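You operate a simulated robot arm through the tools that you are given. There is no shell and no other tool. Be economical: measure what you need, move in short steps, check, and stop when the job is done.

The job below is to be done with a simulated robot arm. You get a single attempt, and the scene is never put back.

Task
Put things in order on the side counter top. At the end: the yellow bag clip stands on top of the rimmed teal cup; the clear jam jar stands where the yellow bag clip stood; the orange scoop stands where the clear jam jar stood; the purple lettuce stands on top of the grey holed metal disc; whatever was shut is shut again. Leave all else as you found it, and nothing knocked over.
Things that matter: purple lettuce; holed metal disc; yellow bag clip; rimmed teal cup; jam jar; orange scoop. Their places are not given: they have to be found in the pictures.

The check looks at the end state, three seconds after you hand in, the way a careful person would. Anything else that was tipped, shoved, dropped, spilled or broken makes it a failure.

Robot
A 7-joint arm with a two-finger parallel gripper, fixed in place. Base frame: the origin is at the foot of the arm, x ahead of it, y to its left, z up; the work surface is at about z = -2. Readings come in mm, degrees, newtons and seconds.
With the tool pointing down near the work surface it reaches from about 240 to 620 mm from the base axis. Its first joint turns from -66.0 to 66.0 degrees. Payload 2.6 kg.
The TCP is the grasp point between the finger pads, 30 mm short of the fingertips. In the tool frame z runs along the fingers and y along their closing line. The gripper opens to 94 mm. The fingers are 28 mm wide and 10 mm thick; the gripper's body (50 by 96 mm) begins 55 mm behind the TCP.
Orientation is that of the tool frame in the base frame, as a unit quaternion [x, y, z, w]. With the fingers straight down and closing along the base's y, the tool's x points along the base's -x, its y along +y and its z along -z.

Tools
- The arm moves only by the tool servo_tool. Its argument "rows" is one flat list of numbers, 7 for each row, row after row: the shift along the tool's x, y, z in units of 25 mm (1.0 is 25 mm), then the turn, a rotation vector about the tool's x, y, z in units of 8 degrees (1.0 is 8 degrees), then the gripper command, from -1 (fully open) to 1 (shut), values between in proportion. In form: [x, y, z, wx, wy, wz, jaw, x, y, z, wx, wy, wz, jaw, ...]. A call has 1 to 12 rows; each row shifts and turns the commanded pose from where the row before left it, along the tool's axes as they then stand. A call with a number of a shift or a turn outside -1 to 1 is refused whole. A row lasts 0.2 s, in which the tool goes at most 50 mm and 8.6 degrees; a call with a longer step from one row to the next is refused whole, and so is a gripper value outside its range. A pose out of reach is approached as far as the arm can. The call stops where the force on the tool passes 40 N (or 10 N more than at its start, if that is more) or the arm is blocked; 0.2 s more then pass. Each finger travels about 72 mm/s and halts on what it meets, pressing with about 37 N; the grip force reading is that of the motor and also rises with nothing between the fingers. The clock runs only during rows and for 0.2 s after the last one: add rows that do not move to give the fingers time. The reply holds the time, the measured pose of the TCP, the force on the tool along the base axes, the opening and the grip force, in the units named above and with some noise.
- Cameras (640 x 400 px; columns grow to the right, rows downward): "scene" is fixed at [53.2, 441.9, 557.8]; the picture's right is [-0.68, -0.73, 0.00], its down [-0.54, 0.51, -0.67] and it looks along [0.49, -0.46, -0.74] (base axes); focal length 320 px, centre (320, 200). "wrist" rides on the gripper at [-37, 0, -58] in the tool frame; the picture's right is [0.00, -1.00, 0.00], its down [0.97, 0.00, -0.24] and it looks along [0.24, 0.00, 0.97] (tool axes); focal length 218 px, centre (320, 200).
- camera(camera): a new picture of that camera. It takes no simulated time.
- pixel_to_xyz(camera, pixels): for up to 12 pixels [column, row] of the newest picture of that camera ("zoom" is the newest enlarged one), the place [x, y, z] in the base frame of the surface seen there, good to about 2 mm, but the place of the scene camera against the robot may be out by one fixed shift of up to 25 mm in any direction. It takes no simulated time.
- close_up(camera, box): a new picture of the part [left, top, right, bottom] of that camera's present view, enlarged. It takes no simulated time.
- sign_off(): hands the job in; it is judged then, once.

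Keep the steps short. Do not move on a guess: measure, check each grasp and each placing, and mend mistakes. In all there are 80 turns and 34 pictures (those below and enlarged ones count). Leave the gripper open and the arm clear of the work at the hand-in unless told otherwise, and finish with a single line.

The tools are called after ">>>" as name(argument=value, ...) on one line, values as JSON. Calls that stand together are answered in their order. servo_tool: Moves the arm, as the interface text tells. Its arguments: {"type":"object","properties":{"rows":{"type":"array"}},"required":["rows"]} The other tools are called the same way: camera (camera) takes a picture; pixel_to_xyz (camera, pixels) gives the place of the surface under pixels of a picture; close_up (camera, box) takes an enlarged picture of a part of a camera's view; sign_off () hands the job in.

At the start:

```text
time_s: 0.0
tcp_pos: [306.2, 333.1, 321.0]
orientation: [-0.001, 1.0, 0.001, 0.0]
ft_force: [-0.4, -0.2, -0.2]
width: 94.1
gripper_force: 0.1
```

scene: 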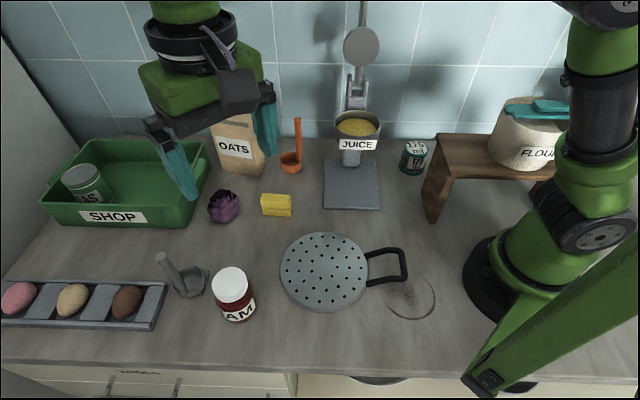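
wrist: 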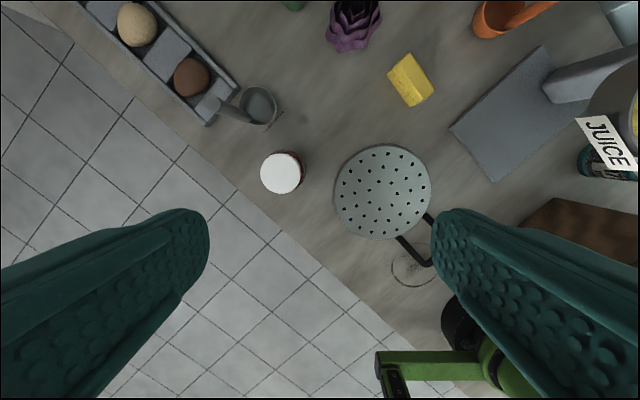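

I'll take enlarged pictures of the counter first, to identify each object.

>>> close_up(camera="scene", box=[180, 90, 440, 250])

>>> close_up(camera="scene", box=[380, 60, 640, 220])

>>> close_up(camera="scene", box=[0, 220, 290, 400])

```text
2.46 times, centred on (310, 170) of scene
```

zoom: 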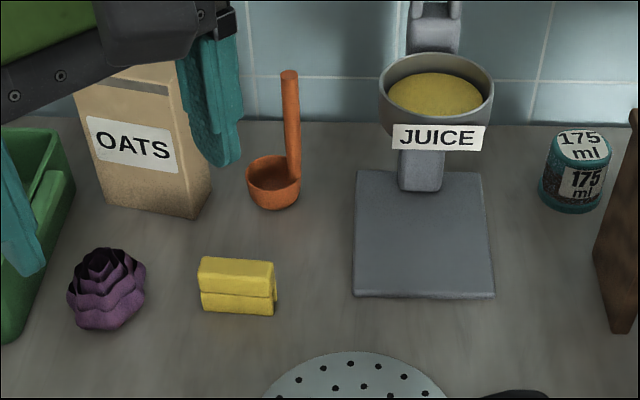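

```text
2.46 times, centred on (510, 140) of scene
```

zoom: 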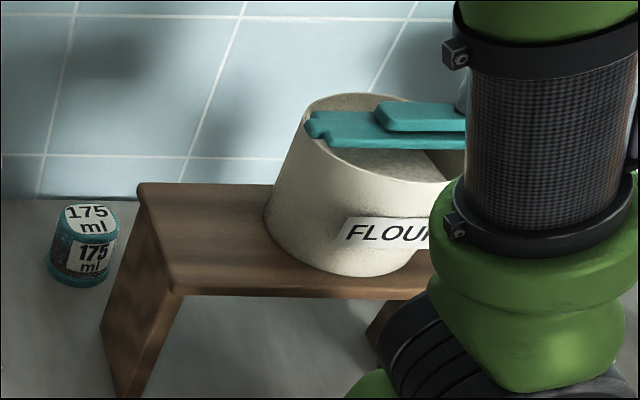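

```text
2.21 times, centred on (145, 310) of scene
```

zoom: 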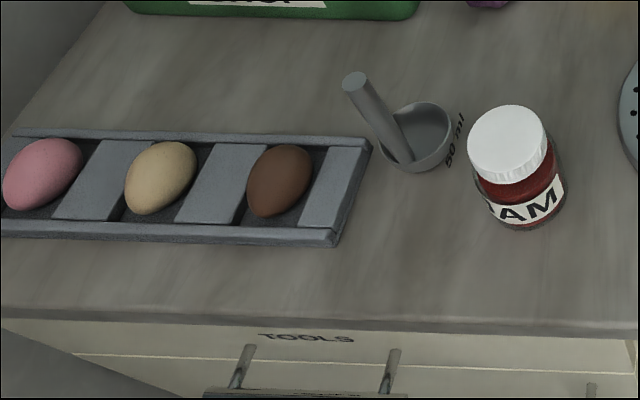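

The objects are clear: yellow clip (276,205), lettuce (223,207), disc (323,270), jar (233,292), scoop (292,160), and upturned teal cup (414,157). Next I'll measure them in both cameras, so I can find the scene camera's shift.

>>> pixel_to_xyz(camera="scene", pixels=[[230, 276], [276, 198], [262, 195], [291, 197], [223, 195], [291, 164], [298, 120], [415, 146], [323, 265], [390, 265], [300, 205], [346, 200]])

>>> pixel_to_xyz(camera="wrist", pixels=[[281, 173], [410, 80], [399, 62], [417, 104], [352, 22], [490, 18], [383, 190], [370, 150], [420, 60], [430, 75], [395, 92], [405, 280]])

>>> close_up(camera="wrist", box=[240, 0, 480, 150])

```text
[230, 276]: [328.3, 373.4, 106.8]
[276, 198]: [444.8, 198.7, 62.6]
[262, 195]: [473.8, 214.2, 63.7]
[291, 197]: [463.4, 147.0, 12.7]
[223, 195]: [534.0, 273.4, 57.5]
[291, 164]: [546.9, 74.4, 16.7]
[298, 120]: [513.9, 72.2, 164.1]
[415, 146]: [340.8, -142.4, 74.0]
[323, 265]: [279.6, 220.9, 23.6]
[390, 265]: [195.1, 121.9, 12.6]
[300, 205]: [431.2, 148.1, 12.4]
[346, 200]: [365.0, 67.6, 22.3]
```

```text
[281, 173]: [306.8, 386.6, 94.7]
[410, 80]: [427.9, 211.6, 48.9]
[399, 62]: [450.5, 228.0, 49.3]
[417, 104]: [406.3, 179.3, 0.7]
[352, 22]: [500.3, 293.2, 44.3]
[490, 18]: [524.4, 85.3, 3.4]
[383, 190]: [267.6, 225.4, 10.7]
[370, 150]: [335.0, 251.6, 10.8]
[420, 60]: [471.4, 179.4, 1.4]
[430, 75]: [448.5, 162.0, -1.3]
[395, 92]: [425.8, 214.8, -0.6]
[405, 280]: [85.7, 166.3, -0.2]
```

```text
2.67 times, centred on (360, 75) of wrist
```

zoom: 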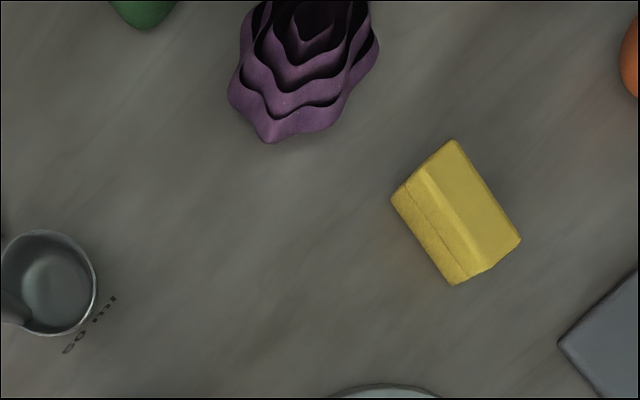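

The jar top reads [328,373,107] from the scene camera and [307,387,95] from the wrist camera, so the scene shift is about (+21,-13,+12). I'll move above the clip, near (428,205), and turn the fingers across its long side.

>>> servo_tool(rows=[-0.813, -0.853, 0.807, 0, 0, 0, -1, -0.813, -0.853, 0.807, 0, 0, 0, -1, -0.813, -0.853, 0.807, 0, 0, 0, -1, -0.813, -0.853, 0.807, 0, 0, 0, -1, -0.813, -0.853, 0.807, 0, 0, 0, -1, -0.813, -0.853, 0.807, 0, 0, 0, -1, 0, 0, 0, 0, 0, -0.85, -1, 0, 0, 0, 0, 0, -0.85, -1, 0, 0, 0, 0, 0, -0.85, -1, 0, 0, 0, 0, 0, -0.85, -1, 0, 0, 0, 0, 0, -0.85, -1])

>>> camera(camera="wrist")

```text
time_s: 2.4
tcp_pos: [426.4, 205.4, 198.9]
orientation: [-0.293, 0.956, 0.0, 0.0]
ft_force: [0.4, -0.1, 0.2]
width: 94.1
gripper_force: 0.1
```

```text
27 pictures are left
```

wrist: 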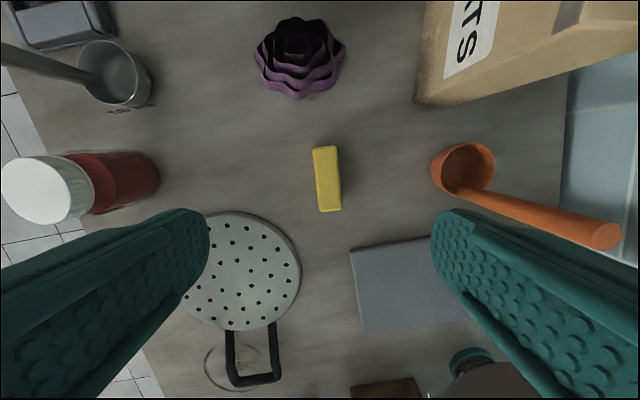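

The clip shows at (327,180), nearly in line with the fingers. I'll measure it, along with the disc, scoop and lettuce from this view.

>>> pixel_to_xyz(camera="wrist", pixels=[[316, 150], [335, 149], [321, 208], [339, 207], [328, 178], [300, 40], [463, 160], [600, 235], [243, 268], [252, 345], [40, 190], [110, 180]])

>>> close_up(camera="wrist", box=[240, 120, 400, 220])

```text
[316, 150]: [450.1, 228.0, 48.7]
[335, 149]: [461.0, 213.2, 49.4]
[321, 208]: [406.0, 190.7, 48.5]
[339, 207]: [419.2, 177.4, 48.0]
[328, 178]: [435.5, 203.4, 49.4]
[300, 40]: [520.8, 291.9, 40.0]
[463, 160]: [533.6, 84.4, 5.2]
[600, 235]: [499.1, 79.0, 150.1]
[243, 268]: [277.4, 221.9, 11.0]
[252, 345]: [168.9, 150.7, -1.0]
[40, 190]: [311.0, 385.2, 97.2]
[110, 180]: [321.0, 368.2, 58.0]
```

```text
4.00 times, centred on (320, 170) of wrist
```

zoom: 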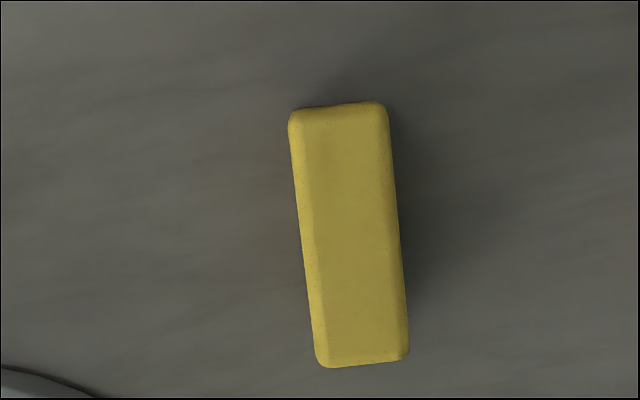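

Averaging the corners puts the clip at (434,202), 49 mm high, with its long axis at about 40°. I'll turn 6° more, centre, and go down to TCP z≈40 with the fingers open.

>>> servo_tool(rows=[-0.156, -0.293, 0, 0, 0, -0.77, -1, 0, 0, 0.909, 0, 0, 0, -1, 0, 0, 0.909, 0, 0, 0, -1, 0, 0, 0.909, 0, 0, 0, -1, 0, 0, 0.909, 0, 0, 0, -1, 0, 0, 0.909, 0, 0, 0, -1, 0, 0, 0.909, 0, 0, 0, -1, 0, 0, 0.909, 0, 0, 0, -1, 0, 0, 0, 0, 0, 0, -1])

```text
time_s: 4.4
tcp_pos: [434.0, 202.5, 42.4]
orientation: [-0.343, 0.939, 0.0, 0.0]
ft_force: [-0.2, -0.1, 0.3]
width: 94.1
gripper_force: 0.1
```

The TCP is at (434,202.5,42). Now I'll close on the clip.

>>> servo_tool(rows=[0, 0, 0, 0, 0, 0, 1, 0, 0, 0, 0, 0, 0, 1, 0, 0, 0, 0, 0, 0, 1, 0, 0, 0, 0, 0, 0, 1, 0, 0, 0, 0, 0, 0, 1])

```text
time_s: 5.6
tcp_pos: [434.8, 201.8, 42.2]
orientation: [-0.344, 0.939, 0.0, 0.0]
ft_force: [-0.1, 0.6, 0.3]
width: 27.1
gripper_force: 37.1
```

The clip is held at width 27 with 37 N. I'll lift it to z≈230.

>>> servo_tool(rows=[0, 0, -0.4, 0, 0, 0, 1, 0, 0, -0.9, 0, 0, 0, 1, 0, 0, -0.9, 0, 0, 0, 1, 0, 0, -0.9, 0, 0, 0, 1, 0, 0, -0.9, 0, 0, 0, 1, 0, 0, -0.9, 0, 0, 0, 1, 0, 0, -0.9, 0, 0, 0, 1, 0, 0, -0.9, 0, 0, 0, 1, 0, 0, -0.9, 0, 0, 0, 1, 0, 0, 0, 0, 0, 0, 1])

>>> camera(camera="scene")

```text
time_s: 7.8
tcp_pos: [436.5, 204.7, 229.4]
orientation: [-0.343, 0.939, 0.0, 0.0]
ft_force: [-0.9, 0.2, 1.1]
width: 27.3
gripper_force: 36.8
```

```text
25 pictures are left
```

scene: 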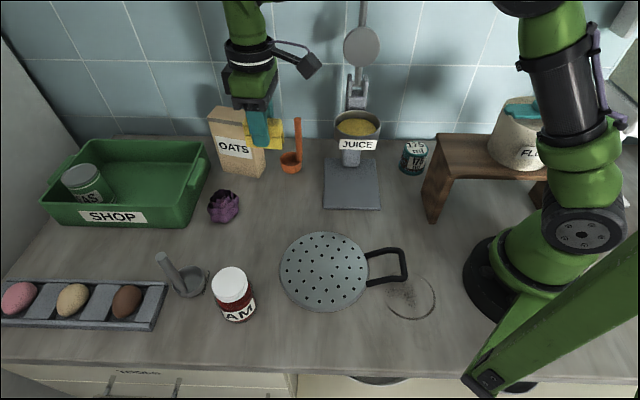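

The clip is off the counter. Before carrying it across, I'll measure the juicer, the cup and the stand.

>>> pixel_to_xyz(camera="scene", pixels=[[335, 122], [357, 127], [380, 122], [361, 45], [355, 85], [363, 5], [414, 145], [413, 160], [440, 140], [480, 145], [512, 130], [520, 105]])

```text
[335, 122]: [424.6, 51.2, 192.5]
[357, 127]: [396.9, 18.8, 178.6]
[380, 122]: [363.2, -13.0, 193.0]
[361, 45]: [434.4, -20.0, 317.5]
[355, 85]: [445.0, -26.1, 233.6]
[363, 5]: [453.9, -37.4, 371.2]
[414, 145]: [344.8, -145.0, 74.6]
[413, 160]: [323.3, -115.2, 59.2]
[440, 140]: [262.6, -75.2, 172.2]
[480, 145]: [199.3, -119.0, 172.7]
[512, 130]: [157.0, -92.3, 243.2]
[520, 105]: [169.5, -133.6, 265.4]
```

True positions come out as juicer bowl ≈(376,32,180) and cup ≈(323,-131,62). I still need the wall depth behind the cup and the stand's outline.

>>> pixel_to_xyz(camera="scene", pixels=[[405, 110], [415, 128], [437, 137], [428, 165], [431, 215], [425, 190], [405, 148], [424, 148], [414, 141], [413, 150], [402, 168], [426, 170]])

>>> close_up(camera="scene", box=[370, 110, 450, 230])

```text
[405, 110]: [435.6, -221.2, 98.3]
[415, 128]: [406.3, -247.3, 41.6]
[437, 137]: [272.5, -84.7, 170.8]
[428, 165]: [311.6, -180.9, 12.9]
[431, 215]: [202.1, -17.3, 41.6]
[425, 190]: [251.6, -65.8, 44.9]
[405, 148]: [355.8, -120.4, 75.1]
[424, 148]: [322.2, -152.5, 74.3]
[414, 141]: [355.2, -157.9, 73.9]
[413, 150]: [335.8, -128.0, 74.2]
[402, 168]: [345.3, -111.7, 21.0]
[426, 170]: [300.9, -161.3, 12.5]
```

```text
3.33 times, centred on (410, 170) of scene
```

zoom: 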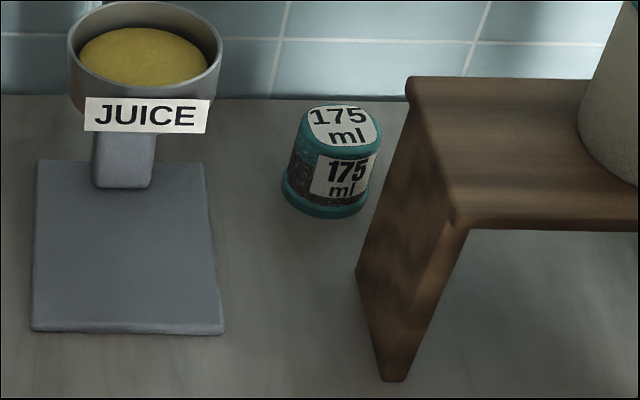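

The cup top is at about (320,-128,62) true, the wall is 120 mm behind it, and the stand's back corner is 89 mm in front. I'll pull in to r≈262 and up to z≈280, to pass inside the juicer.

>>> servo_tool(rows=[0, 0, -0.3, 0, 0, 0.95, 1, 0, 0, -0.3, 0, 0, 0.95, 1, 0.978, 0, -0.16, 0, 0, 0, 1, 0.978, 0, -0.16, 0, 0, 0, 1, 0.978, 0, -0.16, 0, 0, 0, 1, 0.978, 0, -0.16, 0, 0, 0, 1, 0.978, 0, -0.16, 0, 0, 0, 1, 0.978, 0, -0.16, 0, 0, 0, 1, 0.978, 0, -0.16, 0, 0, 0, 1, 0.978, 0, -0.16, 0, 0, 0, 1, 0.978, 0, -0.16, 0, 0, 0, 1])

>>> servo_tool(rows=[0.0435, -0.953, 0, 0, 0, 0.653, 1, 0.0435, -0.953, 0, 0, 0, 0.653, 1, 0.0435, -0.953, 0, 0, 0, 0.653, 1, 0.0435, -0.953, 0, 0, 0, 0.653, 1])

```text
time_s: 10.2
tcp_pos: [234.5, 109.6, 282.8]
orientation: [-0.216, 0.976, 0.001, 0.0]
ft_force: [-0.8, -0.3, -0.5]
width: 27.2
gripper_force: 37.1
```

```text
time_s: 11.2
tcp_pos: [261.6, 16.5, 279.0]
orientation: [-0.035, 0.999, 0.0, 0.0]
ft_force: [0.0, -0.1, 0.0]
width: 27.0
gripper_force: 36.9
```

The clip is still held and the path is clear. I'll finish the arc and move out to r≈312 to look at the cup.

>>> servo_tool(rows=[0.0435, -0.953, 0, 0, 0, 0.653, 1, 0.0435, -0.953, 0, 0, 0, 0.653, 1, 0.0435, -0.953, 0, 0, 0, 0.653, 1, 0.0435, -0.953, 0, 0, 0, 0.653, 1, 0.0435, -0.953, 0, 0, 0, 0.653, 1, -0.7, 0, 0, 0, 0, 0, 1, -0.7, 0, 0, 0, 0, 0, 1, -0.6, 0, 0, 0, 0, 0, 1, 0, 0, 0, 0, 0, 0, 1])

>>> camera(camera="wrist")

```text
time_s: 13.2
tcp_pos: [285.9, -117.1, 282.1]
orientation: [0.191, 0.982, 0.0, 0.0]
ft_force: [0.1, 0.4, -0.8]
width: 27.3
gripper_force: 36.6
```

```text
23 pictures are left
```

wrist: 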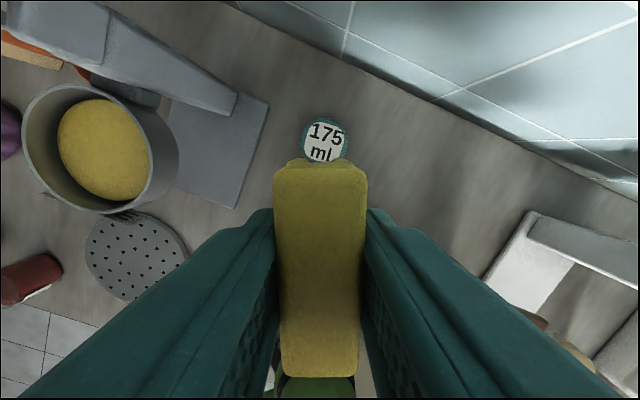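

The cup's top shows at (325,140) just beyond the clip. I'll measure its rim points and the clip.

>>> pixel_to_xyz(camera="wrist", pixels=[[325, 140], [305, 138], [346, 141], [326, 121], [318, 160], [338, 158], [320, 175], [320, 280], [320, 365], [285, 175], [358, 175]])

>>> close_up(camera="wrist", box=[272, 95, 376, 160])

```text
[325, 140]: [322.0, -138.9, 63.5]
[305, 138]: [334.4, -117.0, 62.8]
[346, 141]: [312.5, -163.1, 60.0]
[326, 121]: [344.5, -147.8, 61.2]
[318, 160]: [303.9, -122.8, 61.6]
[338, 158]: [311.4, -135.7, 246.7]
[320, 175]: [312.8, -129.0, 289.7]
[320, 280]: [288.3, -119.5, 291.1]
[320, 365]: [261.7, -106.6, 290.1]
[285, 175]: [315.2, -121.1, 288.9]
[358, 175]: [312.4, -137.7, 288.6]
```

```text
6.15 times, centred on (324, 128) of wrist
```

zoom: 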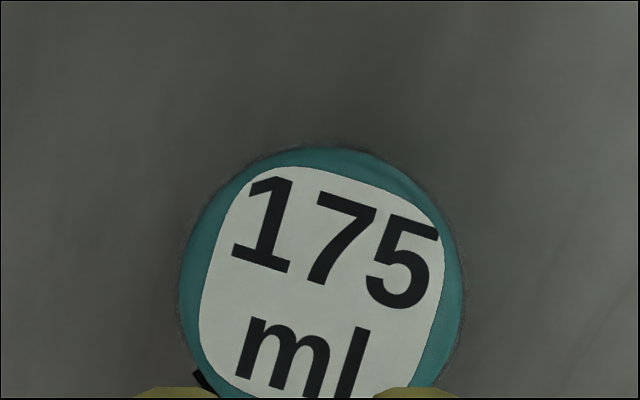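

The cup centre is at (322,-137.5), with its top at z≈62. The clip bottom is about 44 mm below the TCP, so the placing height is about 106. I'll move over it and come down to z≈120.

>>> servo_tool(rows=[-0.816, -0.11, 0, 0, 0, 0, 1, -0.816, -0.11, 0, 0, 0, 0, 1, 0, 0, 0.926, 0, 0, 0, 1, 0, 0, 0.926, 0, 0, 0, 1, 0, 0, 0.926, 0, 0, 0, 1, 0, 0, 0.926, 0, 0, 0, 1, 0, 0, 0.926, 0, 0, 0, 1, 0, 0, 0.926, 0, 0, 0, 1, 0, 0, 0.926, 0, 0, 0, 1, 0, 0, 0, 0, 0, 0, 1])

>>> close_up(camera="scene", box=[350, 70, 480, 220])

```text
time_s: 15.4
tcp_pos: [324.8, -138.7, 118.7]
orientation: [0.191, 0.982, 0.0, 0.0]
ft_force: [-0.2, 0.5, -0.6]
width: 27.2
gripper_force: 37.0
```

```text
2.67 times, centred on (415, 145) of scene
```

zoom: 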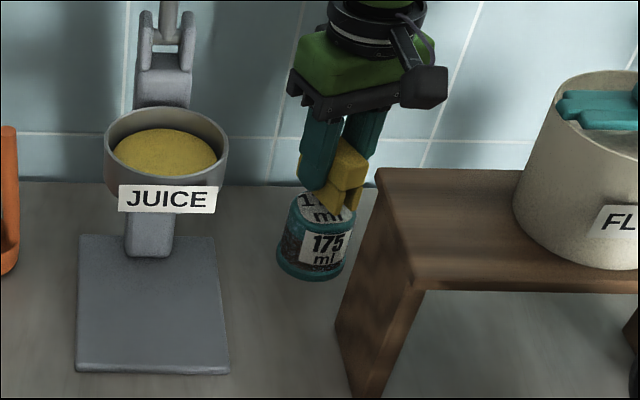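

The clip hangs just above the cup. I'll shift 3 mm inward and lower slowly until the force reading shows contact.

>>> servo_tool(rows=[0.1, 0, 0.12, 0, 0, 0, 1, 0, 0, 0.12, 0, 0, 0, 1, 0, 0, 0.08, 0, 0, 0, 1, 0, 0, 0.06, 0, 0, 0, 1, 0, 0, 0.04, 0, 0, 0, 1, 0, 0, 0, 0, 0, 0, 1])

```text
time_s: 16.8
tcp_pos: [321.5, -137.4, 109.0]
orientation: [0.191, 0.982, 0.0, 0.0]
ft_force: [-0.7, 0.7, -0.6]
width: 27.0
gripper_force: 36.9
```

>>> servo_tool(rows=[0, 0, 0.04, 0, 0, 0, 1, 0, 0, 0.04, 0, 0, 0, 1, 0, 0, 0.02, 0, 0, 0, 1, 0, 0, 0, 0, 0, 0, 1])

```text
time_s: 17.8
tcp_pos: [321.1, -138.1, 105.2]
orientation: [0.19, 0.982, 0.0, 0.0]
ft_force: [0.3, 0.0, 0.8]
width: 27.3
gripper_force: 36.5
```

There is no clear contact yet at z=105.2, so I'll go on in 0.5 mm to 1 mm steps.

>>> servo_tool(rows=[0, 0, 0.03, 0, 0, 0, 1, 0, 0, 0.02, 0, 0, 0, 1, 0, 0, 0, 0, 0, 0, 1])

>>> close_up(camera="scene", box=[380, 105, 450, 190])

```text
time_s: 18.6
tcp_pos: [319.8, -137.7, 104.3]
orientation: [0.191, 0.982, -0.001, 0.0]
ft_force: [-0.3, -0.5, -0.2]
width: 27.1
gripper_force: 36.7
```

```text
4.71 times, centred on (415, 148) of scene
```

zoom: 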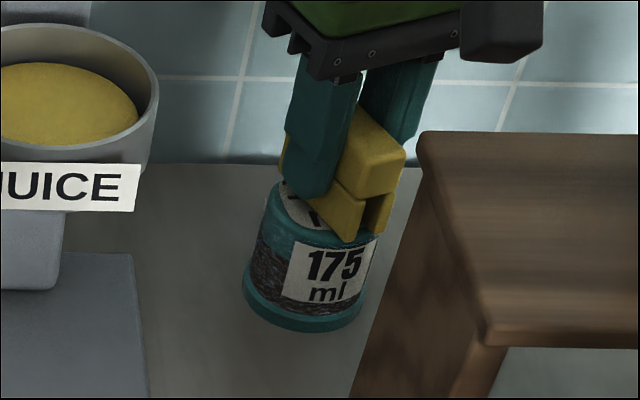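

The clip's lower edge looks about level with the cup top. I'll keep stepping down for contact.

>>> servo_tool(rows=[0, 0, 0.03, 0, 0, 0, 1, 0, 0, 0.03, 0, 0, 0, 1, 0, 0, 0, 0, 0, 0, 1])

```text
time_s: 19.4
tcp_pos: [322.3, -138.1, 103.1]
orientation: [0.191, 0.982, 0.0, 0.001]
ft_force: [-6.7, 3.1, 23.4]
width: 27.4
gripper_force: 37.2
```

Contact shows at 23 N. I'll ease up half a millimetre, then open the fingers partway.

>>> servo_tool(rows=[0, 0, -0.03, 0, 0, 0, 1, 0, 0, 0, 0, 0, 0, 0.3, 0, 0, 0, 0, 0, 0, -0.1, 0, 0, 0, 0, 0, 0, -0.4, 0, 0, 0, 0, 0, 0, -0.4, 0, 0, 0, 0, 0, 0, -0.4])

>>> close_up(camera="scene", box=[380, 105, 450, 190])

```text
time_s: 20.8
tcp_pos: [322.2, -137.9, 103.2]
orientation: [0.191, 0.982, 0.0, 0.001]
ft_force: [0.1, 1.1, 0.2]
width: 65.9
gripper_force: 0.1
```

```text
4.71 times, centred on (415, 148) of scene
```

zoom: 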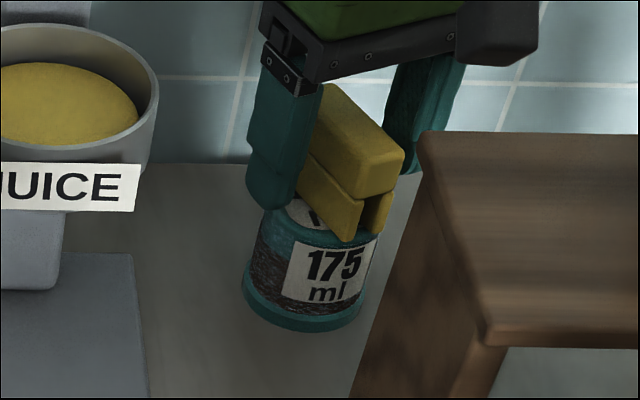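

The clip stands freely on the cup. I'll raise the hand straight up.

>>> servo_tool(rows=[0, 0, -0.4, 0, 0, 0, -0.4, 0, 0, -0.9, 0, 0, 0, -0.4, 0, 0, -0.95, 0, 0, 0, -0.4, 0, 0, -0.95, 0, 0, 0, -1, 0, 0, -0.95, 0, 0, 0, -1, 0, 0, -0.95, 0, 0, 0, -1, 0, 0, -0.95, 0, 0, 0, -1, 0, 0, -0.95, 0, 0, 0, -1, 0, 0, 0, 0, 0, 0, -1])

>>> camera(camera="wrist")

```text
time_s: 22.8
tcp_pos: [321.0, -138.3, 280.4]
orientation: [0.19, 0.982, 0.0, 0.0]
ft_force: [-0.2, -0.6, 0.1]
width: 93.9
gripper_force: 0.1
```

```text
18 pictures are left
```

wrist: 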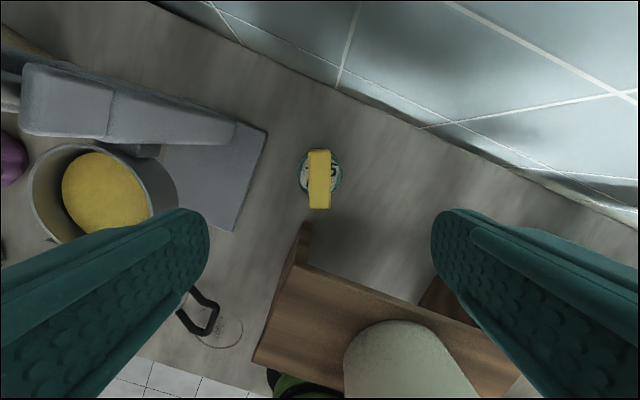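

The clip is centred on the cup. Now I'll go back around the juicer toward the jar, at about 51°.

>>> servo_tool(rows=[0.88, 0, 0, 0, 0, 0, -1, 0.88, 0, 0, 0, 0, 0, -1, 0.88, 0, 0, 0, 0, 0, -1, 0.88, 0, 0, 0, 0, 0, -1, 0.0435, 0.953, 0, 0, 0, -0.653, -1, 0.0435, 0.953, 0, 0, 0, -0.653, -1, 0.0435, 0.953, 0, 0, 0, -0.653, -1, 0.0435, 0.953, 0, 0, 0, -0.653, -1, 0.0435, 0.953, 0, 0, 0, -0.653, -1, 0.0435, 0.953, 0, 0, 0, -0.653, -1, 0.0435, 0.953, 0, 0, 0, -0.653, -1])

>>> servo_tool(rows=[0.0435, 0.953, 0, 0, 0, -0.653, -1, 0.0435, 0.953, 0, 0, 0, -0.653, -1, 0.0435, 0.953, 0, 0, 0, -0.653, -1, 0.0435, 0.953, 0, 0, 0, -0.653, -1, 0.0435, 0.953, 0, 0, 0, -0.653, -1, 0.0435, 0.953, 0, 0, 0, -0.653, -1, 0.0435, 0.953, 0, 0, 0, -0.653, -1, -0.95, 0, 0, 0, 0, 0, -1, -0.95, 0, 0, 0, 0, 0, -1, -0.95, 0, 0, 0, 0, 0, -1, -0.95, 0, 0, 0, 0, 0, -1, -0.95, 0, 0, 0, 0, 0, -1])

```text
time_s: 25.2
tcp_pos: [250.7, 61.1, 281.3]
orientation: [-0.127, 0.992, 0.0, 0.0]
ft_force: [-0.7, 0.2, -0.2]
width: 93.9
gripper_force: 0.1
```

```text
time_s: 27.8
tcp_pos: [234.9, 289.4, 279.7]
orientation: [-0.431, 0.902, 0.001, 0.001]
ft_force: [-1.0, 0.1, 1.2]
width: 94.0
gripper_force: 0.1
```

The hand is now at (235,289,280). I'll move out 100 mm and down 50, then look at the jar.

>>> servo_tool(rows=[-1, 0, 0.5, 0, 0, 0, -1, -1, 0, 0.5, 0, 0, 0, -1, -1, 0, 0.5, 0, 0, 0, -1, -1, 0, 0.5, 0, 0, 0, -1, 0, 0, 0, 0, 0, 0, -1])

>>> camera(camera="wrist")

```text
time_s: 29.0
tcp_pos: [300.0, 368.9, 230.7]
orientation: [-0.432, 0.902, 0.0, 0.0]
ft_force: [0.4, -0.1, 0.3]
width: 94.1
gripper_force: 0.1
```

```text
17 pictures are left
```

wrist: 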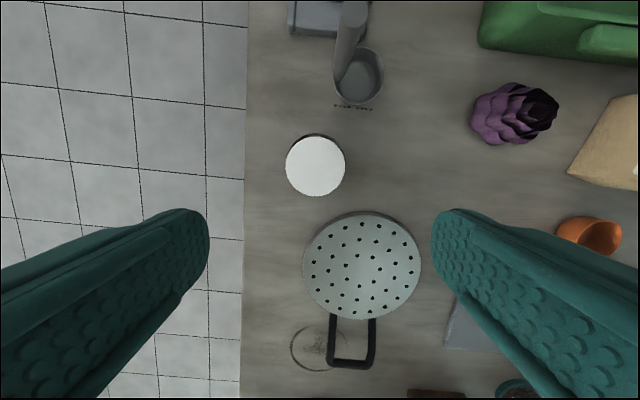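

The jar lid shows at (316,165), with the 50 ml scoop and its upright handle beyond it. I'll measure the lid's edges, the handle and the disc.

>>> pixel_to_xyz(camera="wrist", pixels=[[316, 165], [289, 165], [343, 165], [316, 137], [316, 193], [352, 8], [345, 45], [360, 75], [306, 262], [418, 262], [362, 210], [362, 316]])

```text
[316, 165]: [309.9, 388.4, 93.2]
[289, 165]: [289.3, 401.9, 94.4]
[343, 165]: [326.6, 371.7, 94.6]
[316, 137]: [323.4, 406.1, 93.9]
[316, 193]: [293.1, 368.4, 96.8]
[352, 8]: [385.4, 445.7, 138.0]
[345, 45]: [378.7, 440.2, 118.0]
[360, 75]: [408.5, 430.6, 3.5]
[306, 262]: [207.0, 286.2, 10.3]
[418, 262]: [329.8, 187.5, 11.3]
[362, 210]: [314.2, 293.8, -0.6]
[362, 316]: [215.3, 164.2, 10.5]
```

The jar centre is (308.2,387), about 48 mm across, with its top at 94.5. The scoop handle is at (385,446), z≈138, so I'll turn 15° to keep the camera housing away from it, then go down to z≈62.

>>> servo_tool(rows=[-0.77, 0.2, 0, 0, 0, 0, -1, 0, 0, 0, 0, 0, -0.95, -1, 0, 0, 0, 0, 0, -0.95, -1, 0, 0, 0.843, 0, 0, 0, -1, 0, 0, 0.843, 0, 0, 0, -1, 0, 0, 0.843, 0, 0, 0, -1, 0, 0, 0.843, 0, 0, 0, -1, 0, 0, 0.843, 0, 0, 0, -1, 0, 0, 0.843, 0, 0, 0, -1, 0, 0, 0.843, 0, 0, 0, -1, 0, 0, 0.843, 0, 0, 0, -1, 0, 0, 0, 0, 0, 0, -1])

>>> camera(camera="wrist")

```text
time_s: 31.6
tcp_pos: [308.3, 386.0, 59.2]
orientation: [-0.547, 0.837, 0.0, 0.0]
ft_force: [-0.6, 0.7, -0.1]
width: 94.0
gripper_force: 0.0
```

```text
16 pictures are left
```

wrist: 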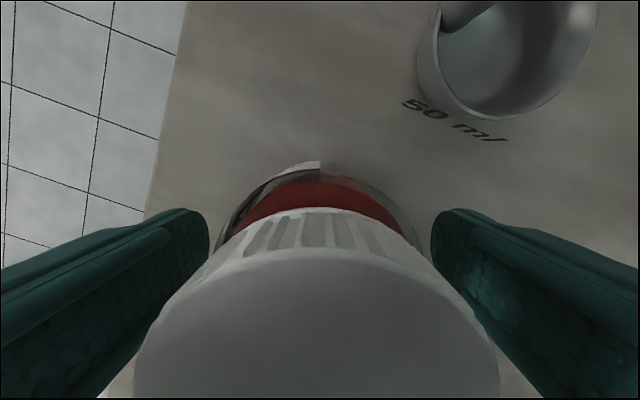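

The jar sits centred between the fingers, so I'll close on it.

>>> servo_tool(rows=[0, 0, 0, 0, 0, 0, 0, 0, 0, 0, 0, 0, 0, 0.5, 0, 0, 0, 0, 0, 0, 1, 0, 0, 0, 0, 0, 0, 1, 0, 0, 0, 0, 0, 0, 1])

```text
time_s: 32.8
tcp_pos: [307.9, 386.0, 59.6]
orientation: [-0.547, 0.837, 0.001, 0.0]
ft_force: [-0.3, 0.2, -0.1]
width: 62.1
gripper_force: 37.0
```

The jar is held at width 62. I'll lift it 95 mm, then turn back to a yaw of 40°.

>>> servo_tool(rows=[0, 0, -0.4, 0, 0, 0, 1, 0, 0, -0.85, 0, 0, 0, 1, 0, 0, -0.85, 0, 0, 0, 1, 0, 0, -0.85, 0, 0, 0, 1, 0, 0, -0.85, 0, 0, 0, 1, 0, 0, 0, 0, 0, 0.816, 1, 0, 0, 0, 0, 0, 0.816, 1, 0, 0, 0, 0, 0, 0.816, 1, 0, 0, 0, 0, 0, 0.816, 1, 0, 0, 0, 0, 0, 0, 1])

>>> servo_tool(rows=[0.098, -0.985, 0, 0, 0, 0, 1, 0.098, -0.985, 0, 0, 0, 0, 1, 0.098, -0.985, 0, 0, 0, 0, 1, 0.098, -0.985, 0, 0, 0, 0, 1, 0.098, -0.985, 0, 0, 0, 0, 1, 0.098, -0.985, 0, 0, 0, 0, 1, 0.098, -0.985, 0, 0, 0, 0, 1, 0.098, -0.985, 0, 0, 0, 0, 1, 0.098, -0.985, 0, 0, 0, 0, 1, 0, 0, 0, 0, 0, 0, 1])

```text
time_s: 35.0
tcp_pos: [306.6, 385.6, 155.7]
orientation: [-0.342, 0.94, 0.0, 0.0]
ft_force: [0.0, -0.6, -4.5]
width: 62.1
gripper_force: 37.1
```

```text
time_s: 37.2
tcp_pos: [432.4, 201.6, 154.8]
orientation: [-0.343, 0.939, 0.0, 0.0]
ft_force: [0.0, -0.2, -2.6]
width: 62.0
gripper_force: 37.0
```

The jar is over the clip's old spot. I'll lower it to z≈66 quickly, then slowly to about 60.

>>> servo_tool(rows=[-0.05, 0, 0.88, 0, 0, 0, 1, 0, 0, 0.88, 0, 0, 0, 1, 0, 0, 0.88, 0, 0, 0, 1, 0, 0, 0.88, 0, 0, 0, 1, 0, 0, 0.1, 0, 0, 0, 1, 0, 0, 0.06, 0, 0, 0, 1, 0, 0, 0, 0, 0, 0, 1])

>>> servo_tool(rows=[0, 0, 0.04, 0, 0, 0, 1, 0, 0, 0.03, 0, 0, 0, 1, 0, 0, 0, 0, 0, 0, 1])

```text
time_s: 38.8
tcp_pos: [432.5, 200.6, 63.4]
orientation: [-0.343, 0.939, 0.0, 0.0]
ft_force: [0.0, 0.6, -3.0]
width: 61.9
gripper_force: 36.9
```

```text
time_s: 39.6
tcp_pos: [433.4, 201.9, 61.3]
orientation: [-0.343, 0.939, 0.0, 0.0]
ft_force: [-0.3, -0.2, -3.4]
width: 61.7
gripper_force: 37.1
```

No contact yet, and the jar's weight of about 3 N still hangs on the hand. I'll make a few smaller steps.

>>> servo_tool(rows=[0, 0, 0.03, 0, 0, 0, 1, 0, 0, 0.03, 0, 0, 0, 1, 0, 0, 0, 0, 0, 0, 1])

```text
time_s: 40.4
tcp_pos: [433.9, 202.5, 60.7]
orientation: [-0.343, 0.939, 0.0, 0.0]
ft_force: [0.1, -0.1, -2.7]
width: 62.0
gripper_force: 36.6
```

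>>> servo_tool(rows=[0, 0, 0.03, 0, 0, 0, 1, 0, 0, 0.03, 0, 0, 0, 1, 0, 0, 0, 0, 0, 0, 1])

```text
time_s: 41.2
tcp_pos: [433.8, 202.7, 58.5]
orientation: [-0.343, 0.939, 0.0, 0.001]
ft_force: [-7.6, -1.9, 20.1]
width: 61.6
gripper_force: 37.6
```

The counter contact reads 20 N. I'll ease up slightly, open, and lift straight up.

>>> servo_tool(rows=[0, 0, -0.02, 0, 0, 0, 1, 0, 0, 0, 0, 0, 0, 0, 0, 0, 0, 0, 0, 0, -0.6, 0, 0, 0, 0, 0, 0, -1, 0, 0, 0, 0, 0, 0, -1, 0, 0, -0.3, 0, 0, 0, -1, 0, 0, -0.9, 0, 0, 0, -1, 0, 0, -0.95, 0, 0, 0, -1, 0, 0, -0.95, 0, 0, 0, -1, 0, 0, -0.95, 0, 0, 0, -1, 0, 0, -0.95, 0, 0, 0, -1, 0, 0, -0.95, 0, 0, 0, -1])

>>> camera(camera="wrist")

```text
time_s: 43.8
tcp_pos: [435.2, 202.5, 208.1]
orientation: [-0.343, 0.939, 0.0, 0.0]
ft_force: [0.3, 0.2, -0.8]
width: 94.1
gripper_force: 0.0
```

```text
15 pictures are left
```

wrist: 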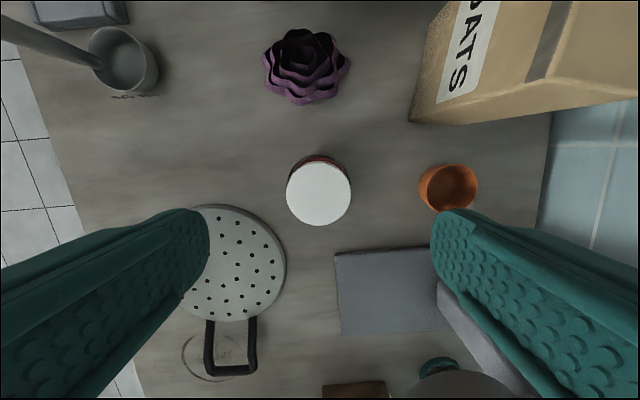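

The jar stands upright on the clip's old spot. I'll measure the scoop's bowl rim, the oats bag's near edges, the lettuce, and re-check the jar.

>>> pixel_to_xyz(camera="wrist", pixels=[[319, 195], [420, 185], [476, 185], [448, 166], [445, 209], [412, 118], [430, 20], [445, 5], [500, 60], [550, 105], [303, 62], [448, 188]])

>>> pixel_to_xyz(camera="scene", pixels=[[298, 119], [298, 130], [299, 150], [282, 157], [300, 157], [291, 153], [291, 158], [264, 140], [245, 110], [262, 170], [212, 115], [285, 170]])

```text
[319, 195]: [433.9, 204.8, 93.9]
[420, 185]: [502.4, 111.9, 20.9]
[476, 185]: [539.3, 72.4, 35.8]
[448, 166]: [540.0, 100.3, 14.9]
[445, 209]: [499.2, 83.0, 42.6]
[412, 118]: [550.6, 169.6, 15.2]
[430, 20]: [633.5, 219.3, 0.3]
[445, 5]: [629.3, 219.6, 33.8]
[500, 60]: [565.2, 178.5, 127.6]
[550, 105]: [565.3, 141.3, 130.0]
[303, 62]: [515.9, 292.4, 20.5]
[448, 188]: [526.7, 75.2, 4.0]
```

```text
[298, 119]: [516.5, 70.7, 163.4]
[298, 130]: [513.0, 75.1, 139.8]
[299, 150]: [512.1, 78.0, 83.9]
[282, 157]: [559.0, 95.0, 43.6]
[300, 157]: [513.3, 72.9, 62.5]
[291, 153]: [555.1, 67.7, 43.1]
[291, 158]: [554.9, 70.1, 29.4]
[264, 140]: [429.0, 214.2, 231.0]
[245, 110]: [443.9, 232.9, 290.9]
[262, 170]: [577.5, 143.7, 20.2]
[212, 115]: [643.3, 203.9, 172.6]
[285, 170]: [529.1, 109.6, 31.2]
```

The scoop bowl centres near (520,90) with the handle at about (497,80), up to z≈150. The oats bag corner is at (550,170). I'll approach to (475,95,233), turn to a yaw of 20°, and look.

>>> servo_tool(rows=[0.31, -0.863, -0.2, 0, 0, 0, -1, 0.31, -0.863, -0.2, 0, 0, 0, -1, 0.31, -0.863, -0.2, 0, 0, 0, -1, 0.31, -0.863, -0.2, 0, 0, 0, -1, 0.31, -0.863, -0.2, 0, 0, 0, -1, 0, 0, 0, 0, 0, 0.83, -1, 0, 0, 0, 0, 0, 0.83, -1, 0, 0, 0, 0, 0, 0.83, -1, 0, 0, 0, 0, 0, 0, -1])

>>> camera(camera="wrist")

>>> camera(camera="scene")

```text
time_s: 45.8
tcp_pos: [473.5, 95.1, 231.7]
orientation: [-0.174, 0.985, 0.0, 0.0]
ft_force: [1.2, -0.6, 0.4]
width: 93.6
gripper_force: 0.1
```

```text
14 pictures are left
```

wrist: 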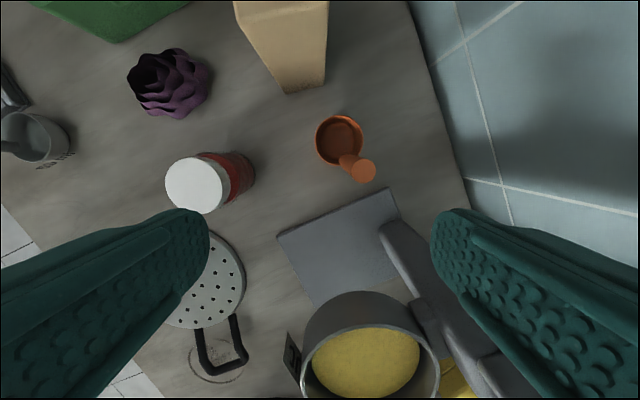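

```text
13 pictures are left
```

scene: 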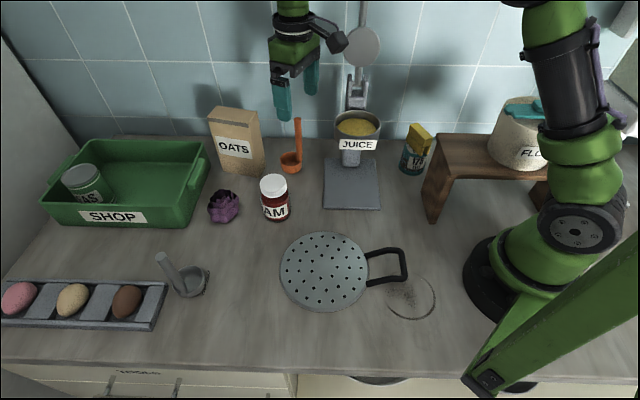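

The handle tip shows at (363,171) and the bowl at (340,140). I'll measure them, plus the juicer column near the right finger.

>>> pixel_to_xyz(camera="wrist", pixels=[[363, 171], [354, 171], [373, 171], [347, 158], [318, 140], [362, 140], [340, 117], [340, 138], [390, 235], [430, 270], [420, 310], [300, 90]])

>>> pixel_to_xyz(camera="scene", pixels=[[361, 30], [361, 60], [348, 45], [377, 45], [355, 75], [355, 100], [363, 2], [365, 110]])

>>> close_up(camera="wrist", box=[300, 100, 400, 200])

```text
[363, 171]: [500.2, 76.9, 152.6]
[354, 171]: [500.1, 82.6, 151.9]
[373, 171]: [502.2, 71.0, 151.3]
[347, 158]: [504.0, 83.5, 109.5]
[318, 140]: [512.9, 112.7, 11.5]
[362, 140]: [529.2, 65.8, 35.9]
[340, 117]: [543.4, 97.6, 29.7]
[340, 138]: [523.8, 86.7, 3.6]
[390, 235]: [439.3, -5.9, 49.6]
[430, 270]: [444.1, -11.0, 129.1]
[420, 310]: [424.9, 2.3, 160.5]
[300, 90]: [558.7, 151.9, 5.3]
```

```text
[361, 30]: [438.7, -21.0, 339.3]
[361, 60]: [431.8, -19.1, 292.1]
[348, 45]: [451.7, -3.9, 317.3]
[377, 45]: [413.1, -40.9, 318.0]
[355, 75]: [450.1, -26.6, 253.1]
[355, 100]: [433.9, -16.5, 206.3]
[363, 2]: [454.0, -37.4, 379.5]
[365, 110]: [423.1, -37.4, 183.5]
```

```text
4.00 times, centred on (350, 150) of wrist
```

zoom: 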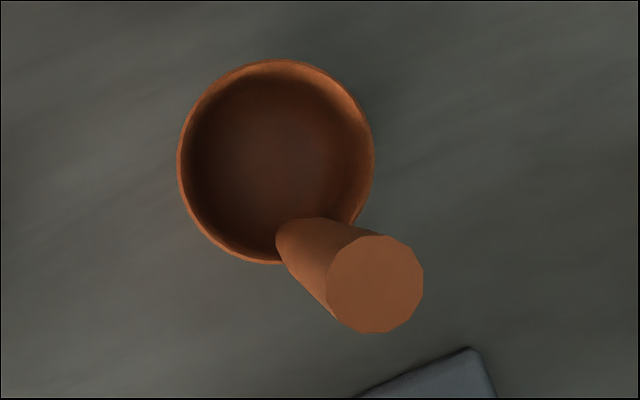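

The handle axis is at (500.5,77), 15 mm across, and the bowl centre is at (521.7,89.7), so the bowl-to-handle offset is (-21,-12.7). I'll centre over the handle and go down to z≈114.

>>> servo_tool(rows=[-0.385, -0.52, 0, 0, 0, 0, -1, -0.385, -0.52, 0, 0, 0, 0, -1, 0, 0, 0, 0, 0, 0, -1, 0, 0, 0.94, 0, 0, 0, -1, 0, 0, 0.94, 0, 0, 0, -1, 0, 0, 0.94, 0, 0, 0, -1, 0, 0, 0.94, 0, 0, 0, -1, 0, 0, 0.94, 0, 0, 0, -1, 0, 0, 0, 0, 0, 0, -1])

>>> camera(camera="wrist")

```text
time_s: 47.8
tcp_pos: [502.1, 78.0, 117.4]
orientation: [-0.175, 0.985, 0.0, 0.0]
ft_force: [-0.4, 0.3, 0.3]
width: 93.9
gripper_force: 0.1
```

```text
11 pictures are left
```

wrist: 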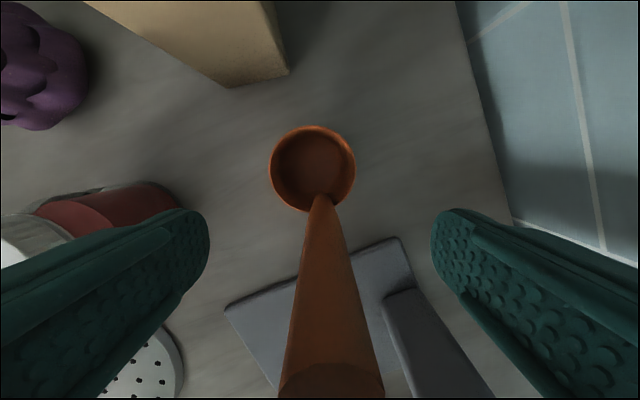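

The handle is between the fingers within 1 mm. I'll close on it.

>>> servo_tool(rows=[0, 0, 0, 0, 0, 0, 0, 0, 0, 0, 0, 0, 0, 0.5, 0, 0, 0, 0, 0, 0, 1, 0, 0, 0, 0, 0, 0, 1, 0, 0, 0, 0, 0, 0, 1, 0, 0, 0, 0, 0, 0, 1])

```text
time_s: 49.2
tcp_pos: [500.9, 77.1, 117.1]
orientation: [-0.175, 0.985, 0.0, 0.0]
ft_force: [-0.2, 1.2, 0.0]
width: 15.1
gripper_force: 36.8
```

The handle is gripped at width 15. I'll lift 130 mm straight up, to clear the jar.

>>> servo_tool(rows=[0, 0, -0.3, 0, 0, 0, 1, 0, 0, -0.8, 0, 0, 0, 1, 0, 0, -0.85, 0, 0, 0, 1, 0, 0, -0.85, 0, 0, 0, 1, 0, 0, -0.85, 0, 0, 0, 1, 0, 0, -0.85, 0, 0, 0, 1, 0, 0, -0.85, 0, 0, 0, 1, 0, 0, 0, 0, 0, 0, 1])

>>> camera(camera="wrist")

```text
time_s: 51.0
tcp_pos: [498.6, 76.1, 248.7]
orientation: [-0.175, 0.984, 0.001, 0.0]
ft_force: [-0.2, -0.9, -0.8]
width: 15.4
gripper_force: 36.3
```

```text
10 pictures are left
```

wrist: 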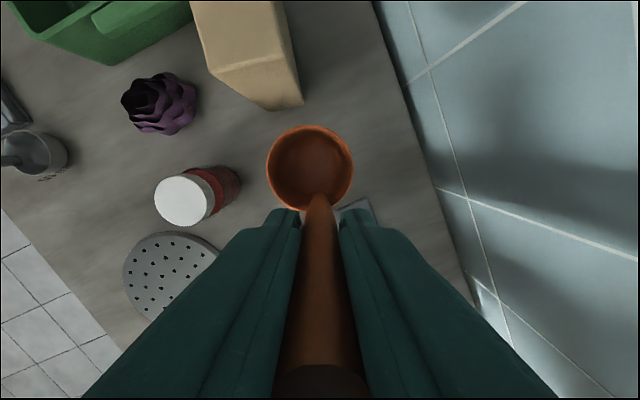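

The scoop hangs upright with its bowl at (311,168), the same as before the lift. I'll turn to a yaw of 51° and carry it toward the jar's old spot.

>>> servo_tool(rows=[0, 0, 0, 0, 0, -0.97, 1, 0, 0, 0, 0, 0, -0.97, 1, 0, 0, 0, 0, 0, -0.97, 1, 0, 0, 0, 0, 0, -0.97, 1, -0.28, 0.968, 0, 0, 0, 0, 1, -0.28, 0.968, 0, 0, 0, 0, 1, -0.28, 0.968, 0, 0, 0, 0, 1, -0.28, 0.968, 0, 0, 0, 0, 1, -0.28, 0.968, 0, 0, 0, 0, 1, -0.28, 0.968, 0, 0, 0, 0, 1, -0.28, 0.968, 0, 0, 0, 0, 1, -0.28, 0.968, 0, 0, 0, 0, 1])

>>> servo_tool(rows=[-0.28, 0.968, 0, 0, 0, 0, 1, -0.28, 0.968, 0, 0, 0, 0, 1, -0.28, 0.968, 0, 0, 0, 0, 1, -0.28, 0.968, 0, 0, 0, 0, 1, -0.28, 0.968, 0, 0, 0, 0, 1, -0.28, 0.968, 0, 0, 0, 0, 1, 0, 0, 0, 0, 0, 0, 1])

```text
time_s: 53.6
tcp_pos: [382.9, 242.1, 251.3]
orientation: [-0.432, 0.902, -0.001, -0.001]
ft_force: [0.1, 0.0, -1.2]
width: 15.2
gripper_force: 37.2
```

```text
time_s: 55.2
tcp_pos: [295.6, 367.1, 251.0]
orientation: [-0.433, 0.902, -0.001, 0.0]
ft_force: [-0.6, 0.3, -0.5]
width: 15.1
gripper_force: 37.1
```

The TCP is at (295.6,367), as planned. I'll lower to z≈122 and verify the bowl's position.

>>> servo_tool(rows=[0, 0, 0.86, 0, 0, 0, 1, 0, 0, 0.86, 0, 0, 0, 1, 0, 0, 0.86, 0, 0, 0, 1, 0, 0, 0.86, 0, 0, 0, 1, 0, 0, 0.86, 0, 0, 0, 1, 0, 0, 0.86, 0, 0, 0, 1, 0, 0, 0, 0, 0, 0, 1])

>>> camera(camera="wrist")

```text
time_s: 56.8
tcp_pos: [298.8, 365.9, 119.7]
orientation: [-0.432, 0.902, 0.0, 0.0]
ft_force: [0.1, 0.4, -1.1]
width: 15.4
gripper_force: 37.3
```

```text
9 pictures are left
```

wrist: 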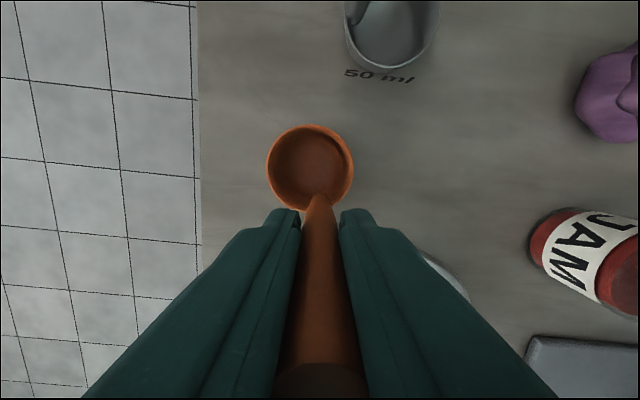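

>>> pixel_to_xyz(camera="wrist", pixels=[[270, 168], [351, 168], [310, 127], [302, 208], [310, 165]])

>>> servo_tool(rows=[0, 0, 0.04, 0, 0, 0, 1, 0, 0, 0.04, 0, 0, 0, 1, 0, 0, 0, 0, 0, 0, 1])

```text
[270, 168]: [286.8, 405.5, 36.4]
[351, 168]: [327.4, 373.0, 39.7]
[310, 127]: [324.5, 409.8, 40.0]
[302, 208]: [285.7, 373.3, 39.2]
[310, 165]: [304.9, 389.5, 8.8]
```

```text
time_s: 57.6
tcp_pos: [298.5, 366.9, 118.3]
orientation: [-0.433, 0.901, 0.0, 0.001]
ft_force: [0.1, -0.5, -0.8]
width: 15.1
gripper_force: 36.8
```

The bowl centre is about (307,389.5), against the target of (308,387). I'll correct by 2.5 mm and keep stepping down to contact.

>>> servo_tool(rows=[0.05, -0.09, 0.02, 0, 0, 0, 1, 0, 0, 0.02, 0, 0, 0, 1, 0, 0, 0, 0, 0, 0, 1])

>>> servo_tool(rows=[0, 0, 0.03, 0, 0, 0, 1, 0, 0, 0, 0, 0, 0, 1])

```text
time_s: 58.4
tcp_pos: [298.7, 362.5, 115.2]
orientation: [-0.433, 0.901, 0.0, 0.0]
ft_force: [0.2, -0.4, -1.2]
width: 15.0
gripper_force: 36.8
```

```text
time_s: 59.0
tcp_pos: [298.4, 362.3, 116.4]
orientation: [-0.432, 0.902, 0.001, 0.001]
ft_force: [-0.9, -3.2, 10.0]
width: 15.7
gripper_force: 36.9
```

Contact reads 10 N. I'll release to a partial opening and lift straight off the handle.

>>> servo_tool(rows=[0, 0, -0.01, 0, 0, 0, 1, 0, 0, 0, 0, 0, 0, 0.5, 0, 0, 0, 0, 0, 0, 0, 0, 0, 0, 0, 0, 0, -0.2, 0, 0, 0, 0, 0, 0, -0.2, 0, 0, -0.3, 0, 0, 0, -0.2, 0, 0, -0.8, 0, 0, 0, -0.2, 0, 0, -0.9, 0, 0, 0, -0.2, 0, 0, -0.9, 0, 0, 0, -0.2, 0, 0, -0.9, 0, 0, 0, -0.2, 0, 0, -0.9, 0, 0, 0, -1])

>>> camera(camera="wrist")

```text
time_s: 61.4
tcp_pos: [299.6, 362.5, 234.2]
orientation: [-0.433, 0.902, 0.0, 0.0]
ft_force: [-0.4, 0.2, 0.0]
width: 93.9
gripper_force: 0.0
```

```text
8 pictures are left
```

wrist: 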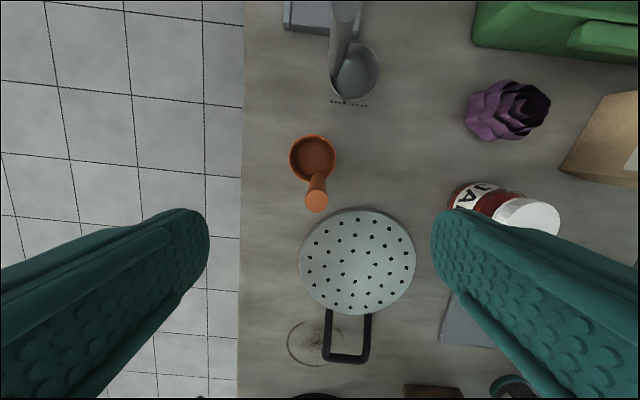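

The scoop stands upright at (314,160). Now I'll measure the bowl, the disc's edges and the lettuce.

>>> pixel_to_xyz(camera="wrist", pixels=[[292, 158], [334, 158], [312, 135], [316, 203], [302, 262], [413, 262], [357, 211], [357, 310], [357, 262], [520, 100], [470, 110], [545, 110]])

>>> close_up(camera="wrist", box=[430, 60, 590, 160])

```text
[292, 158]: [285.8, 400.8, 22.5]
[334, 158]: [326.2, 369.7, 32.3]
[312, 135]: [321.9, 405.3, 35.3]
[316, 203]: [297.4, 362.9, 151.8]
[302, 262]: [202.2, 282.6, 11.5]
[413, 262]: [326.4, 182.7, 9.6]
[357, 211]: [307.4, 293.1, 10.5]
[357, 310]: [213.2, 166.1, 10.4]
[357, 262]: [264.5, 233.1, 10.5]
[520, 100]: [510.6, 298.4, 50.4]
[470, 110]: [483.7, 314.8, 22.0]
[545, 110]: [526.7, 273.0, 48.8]
```

```text
4.00 times, centred on (510, 110) of wrist
```

zoom: 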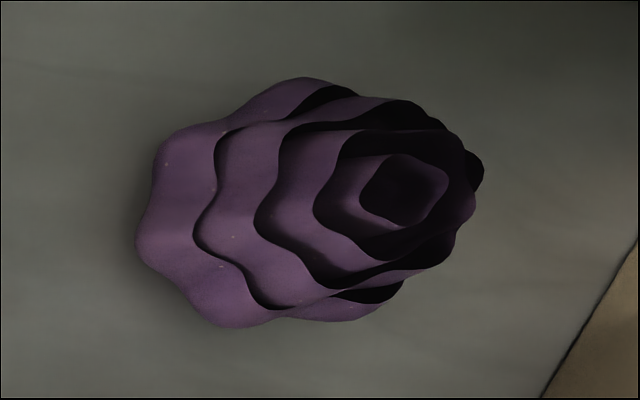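

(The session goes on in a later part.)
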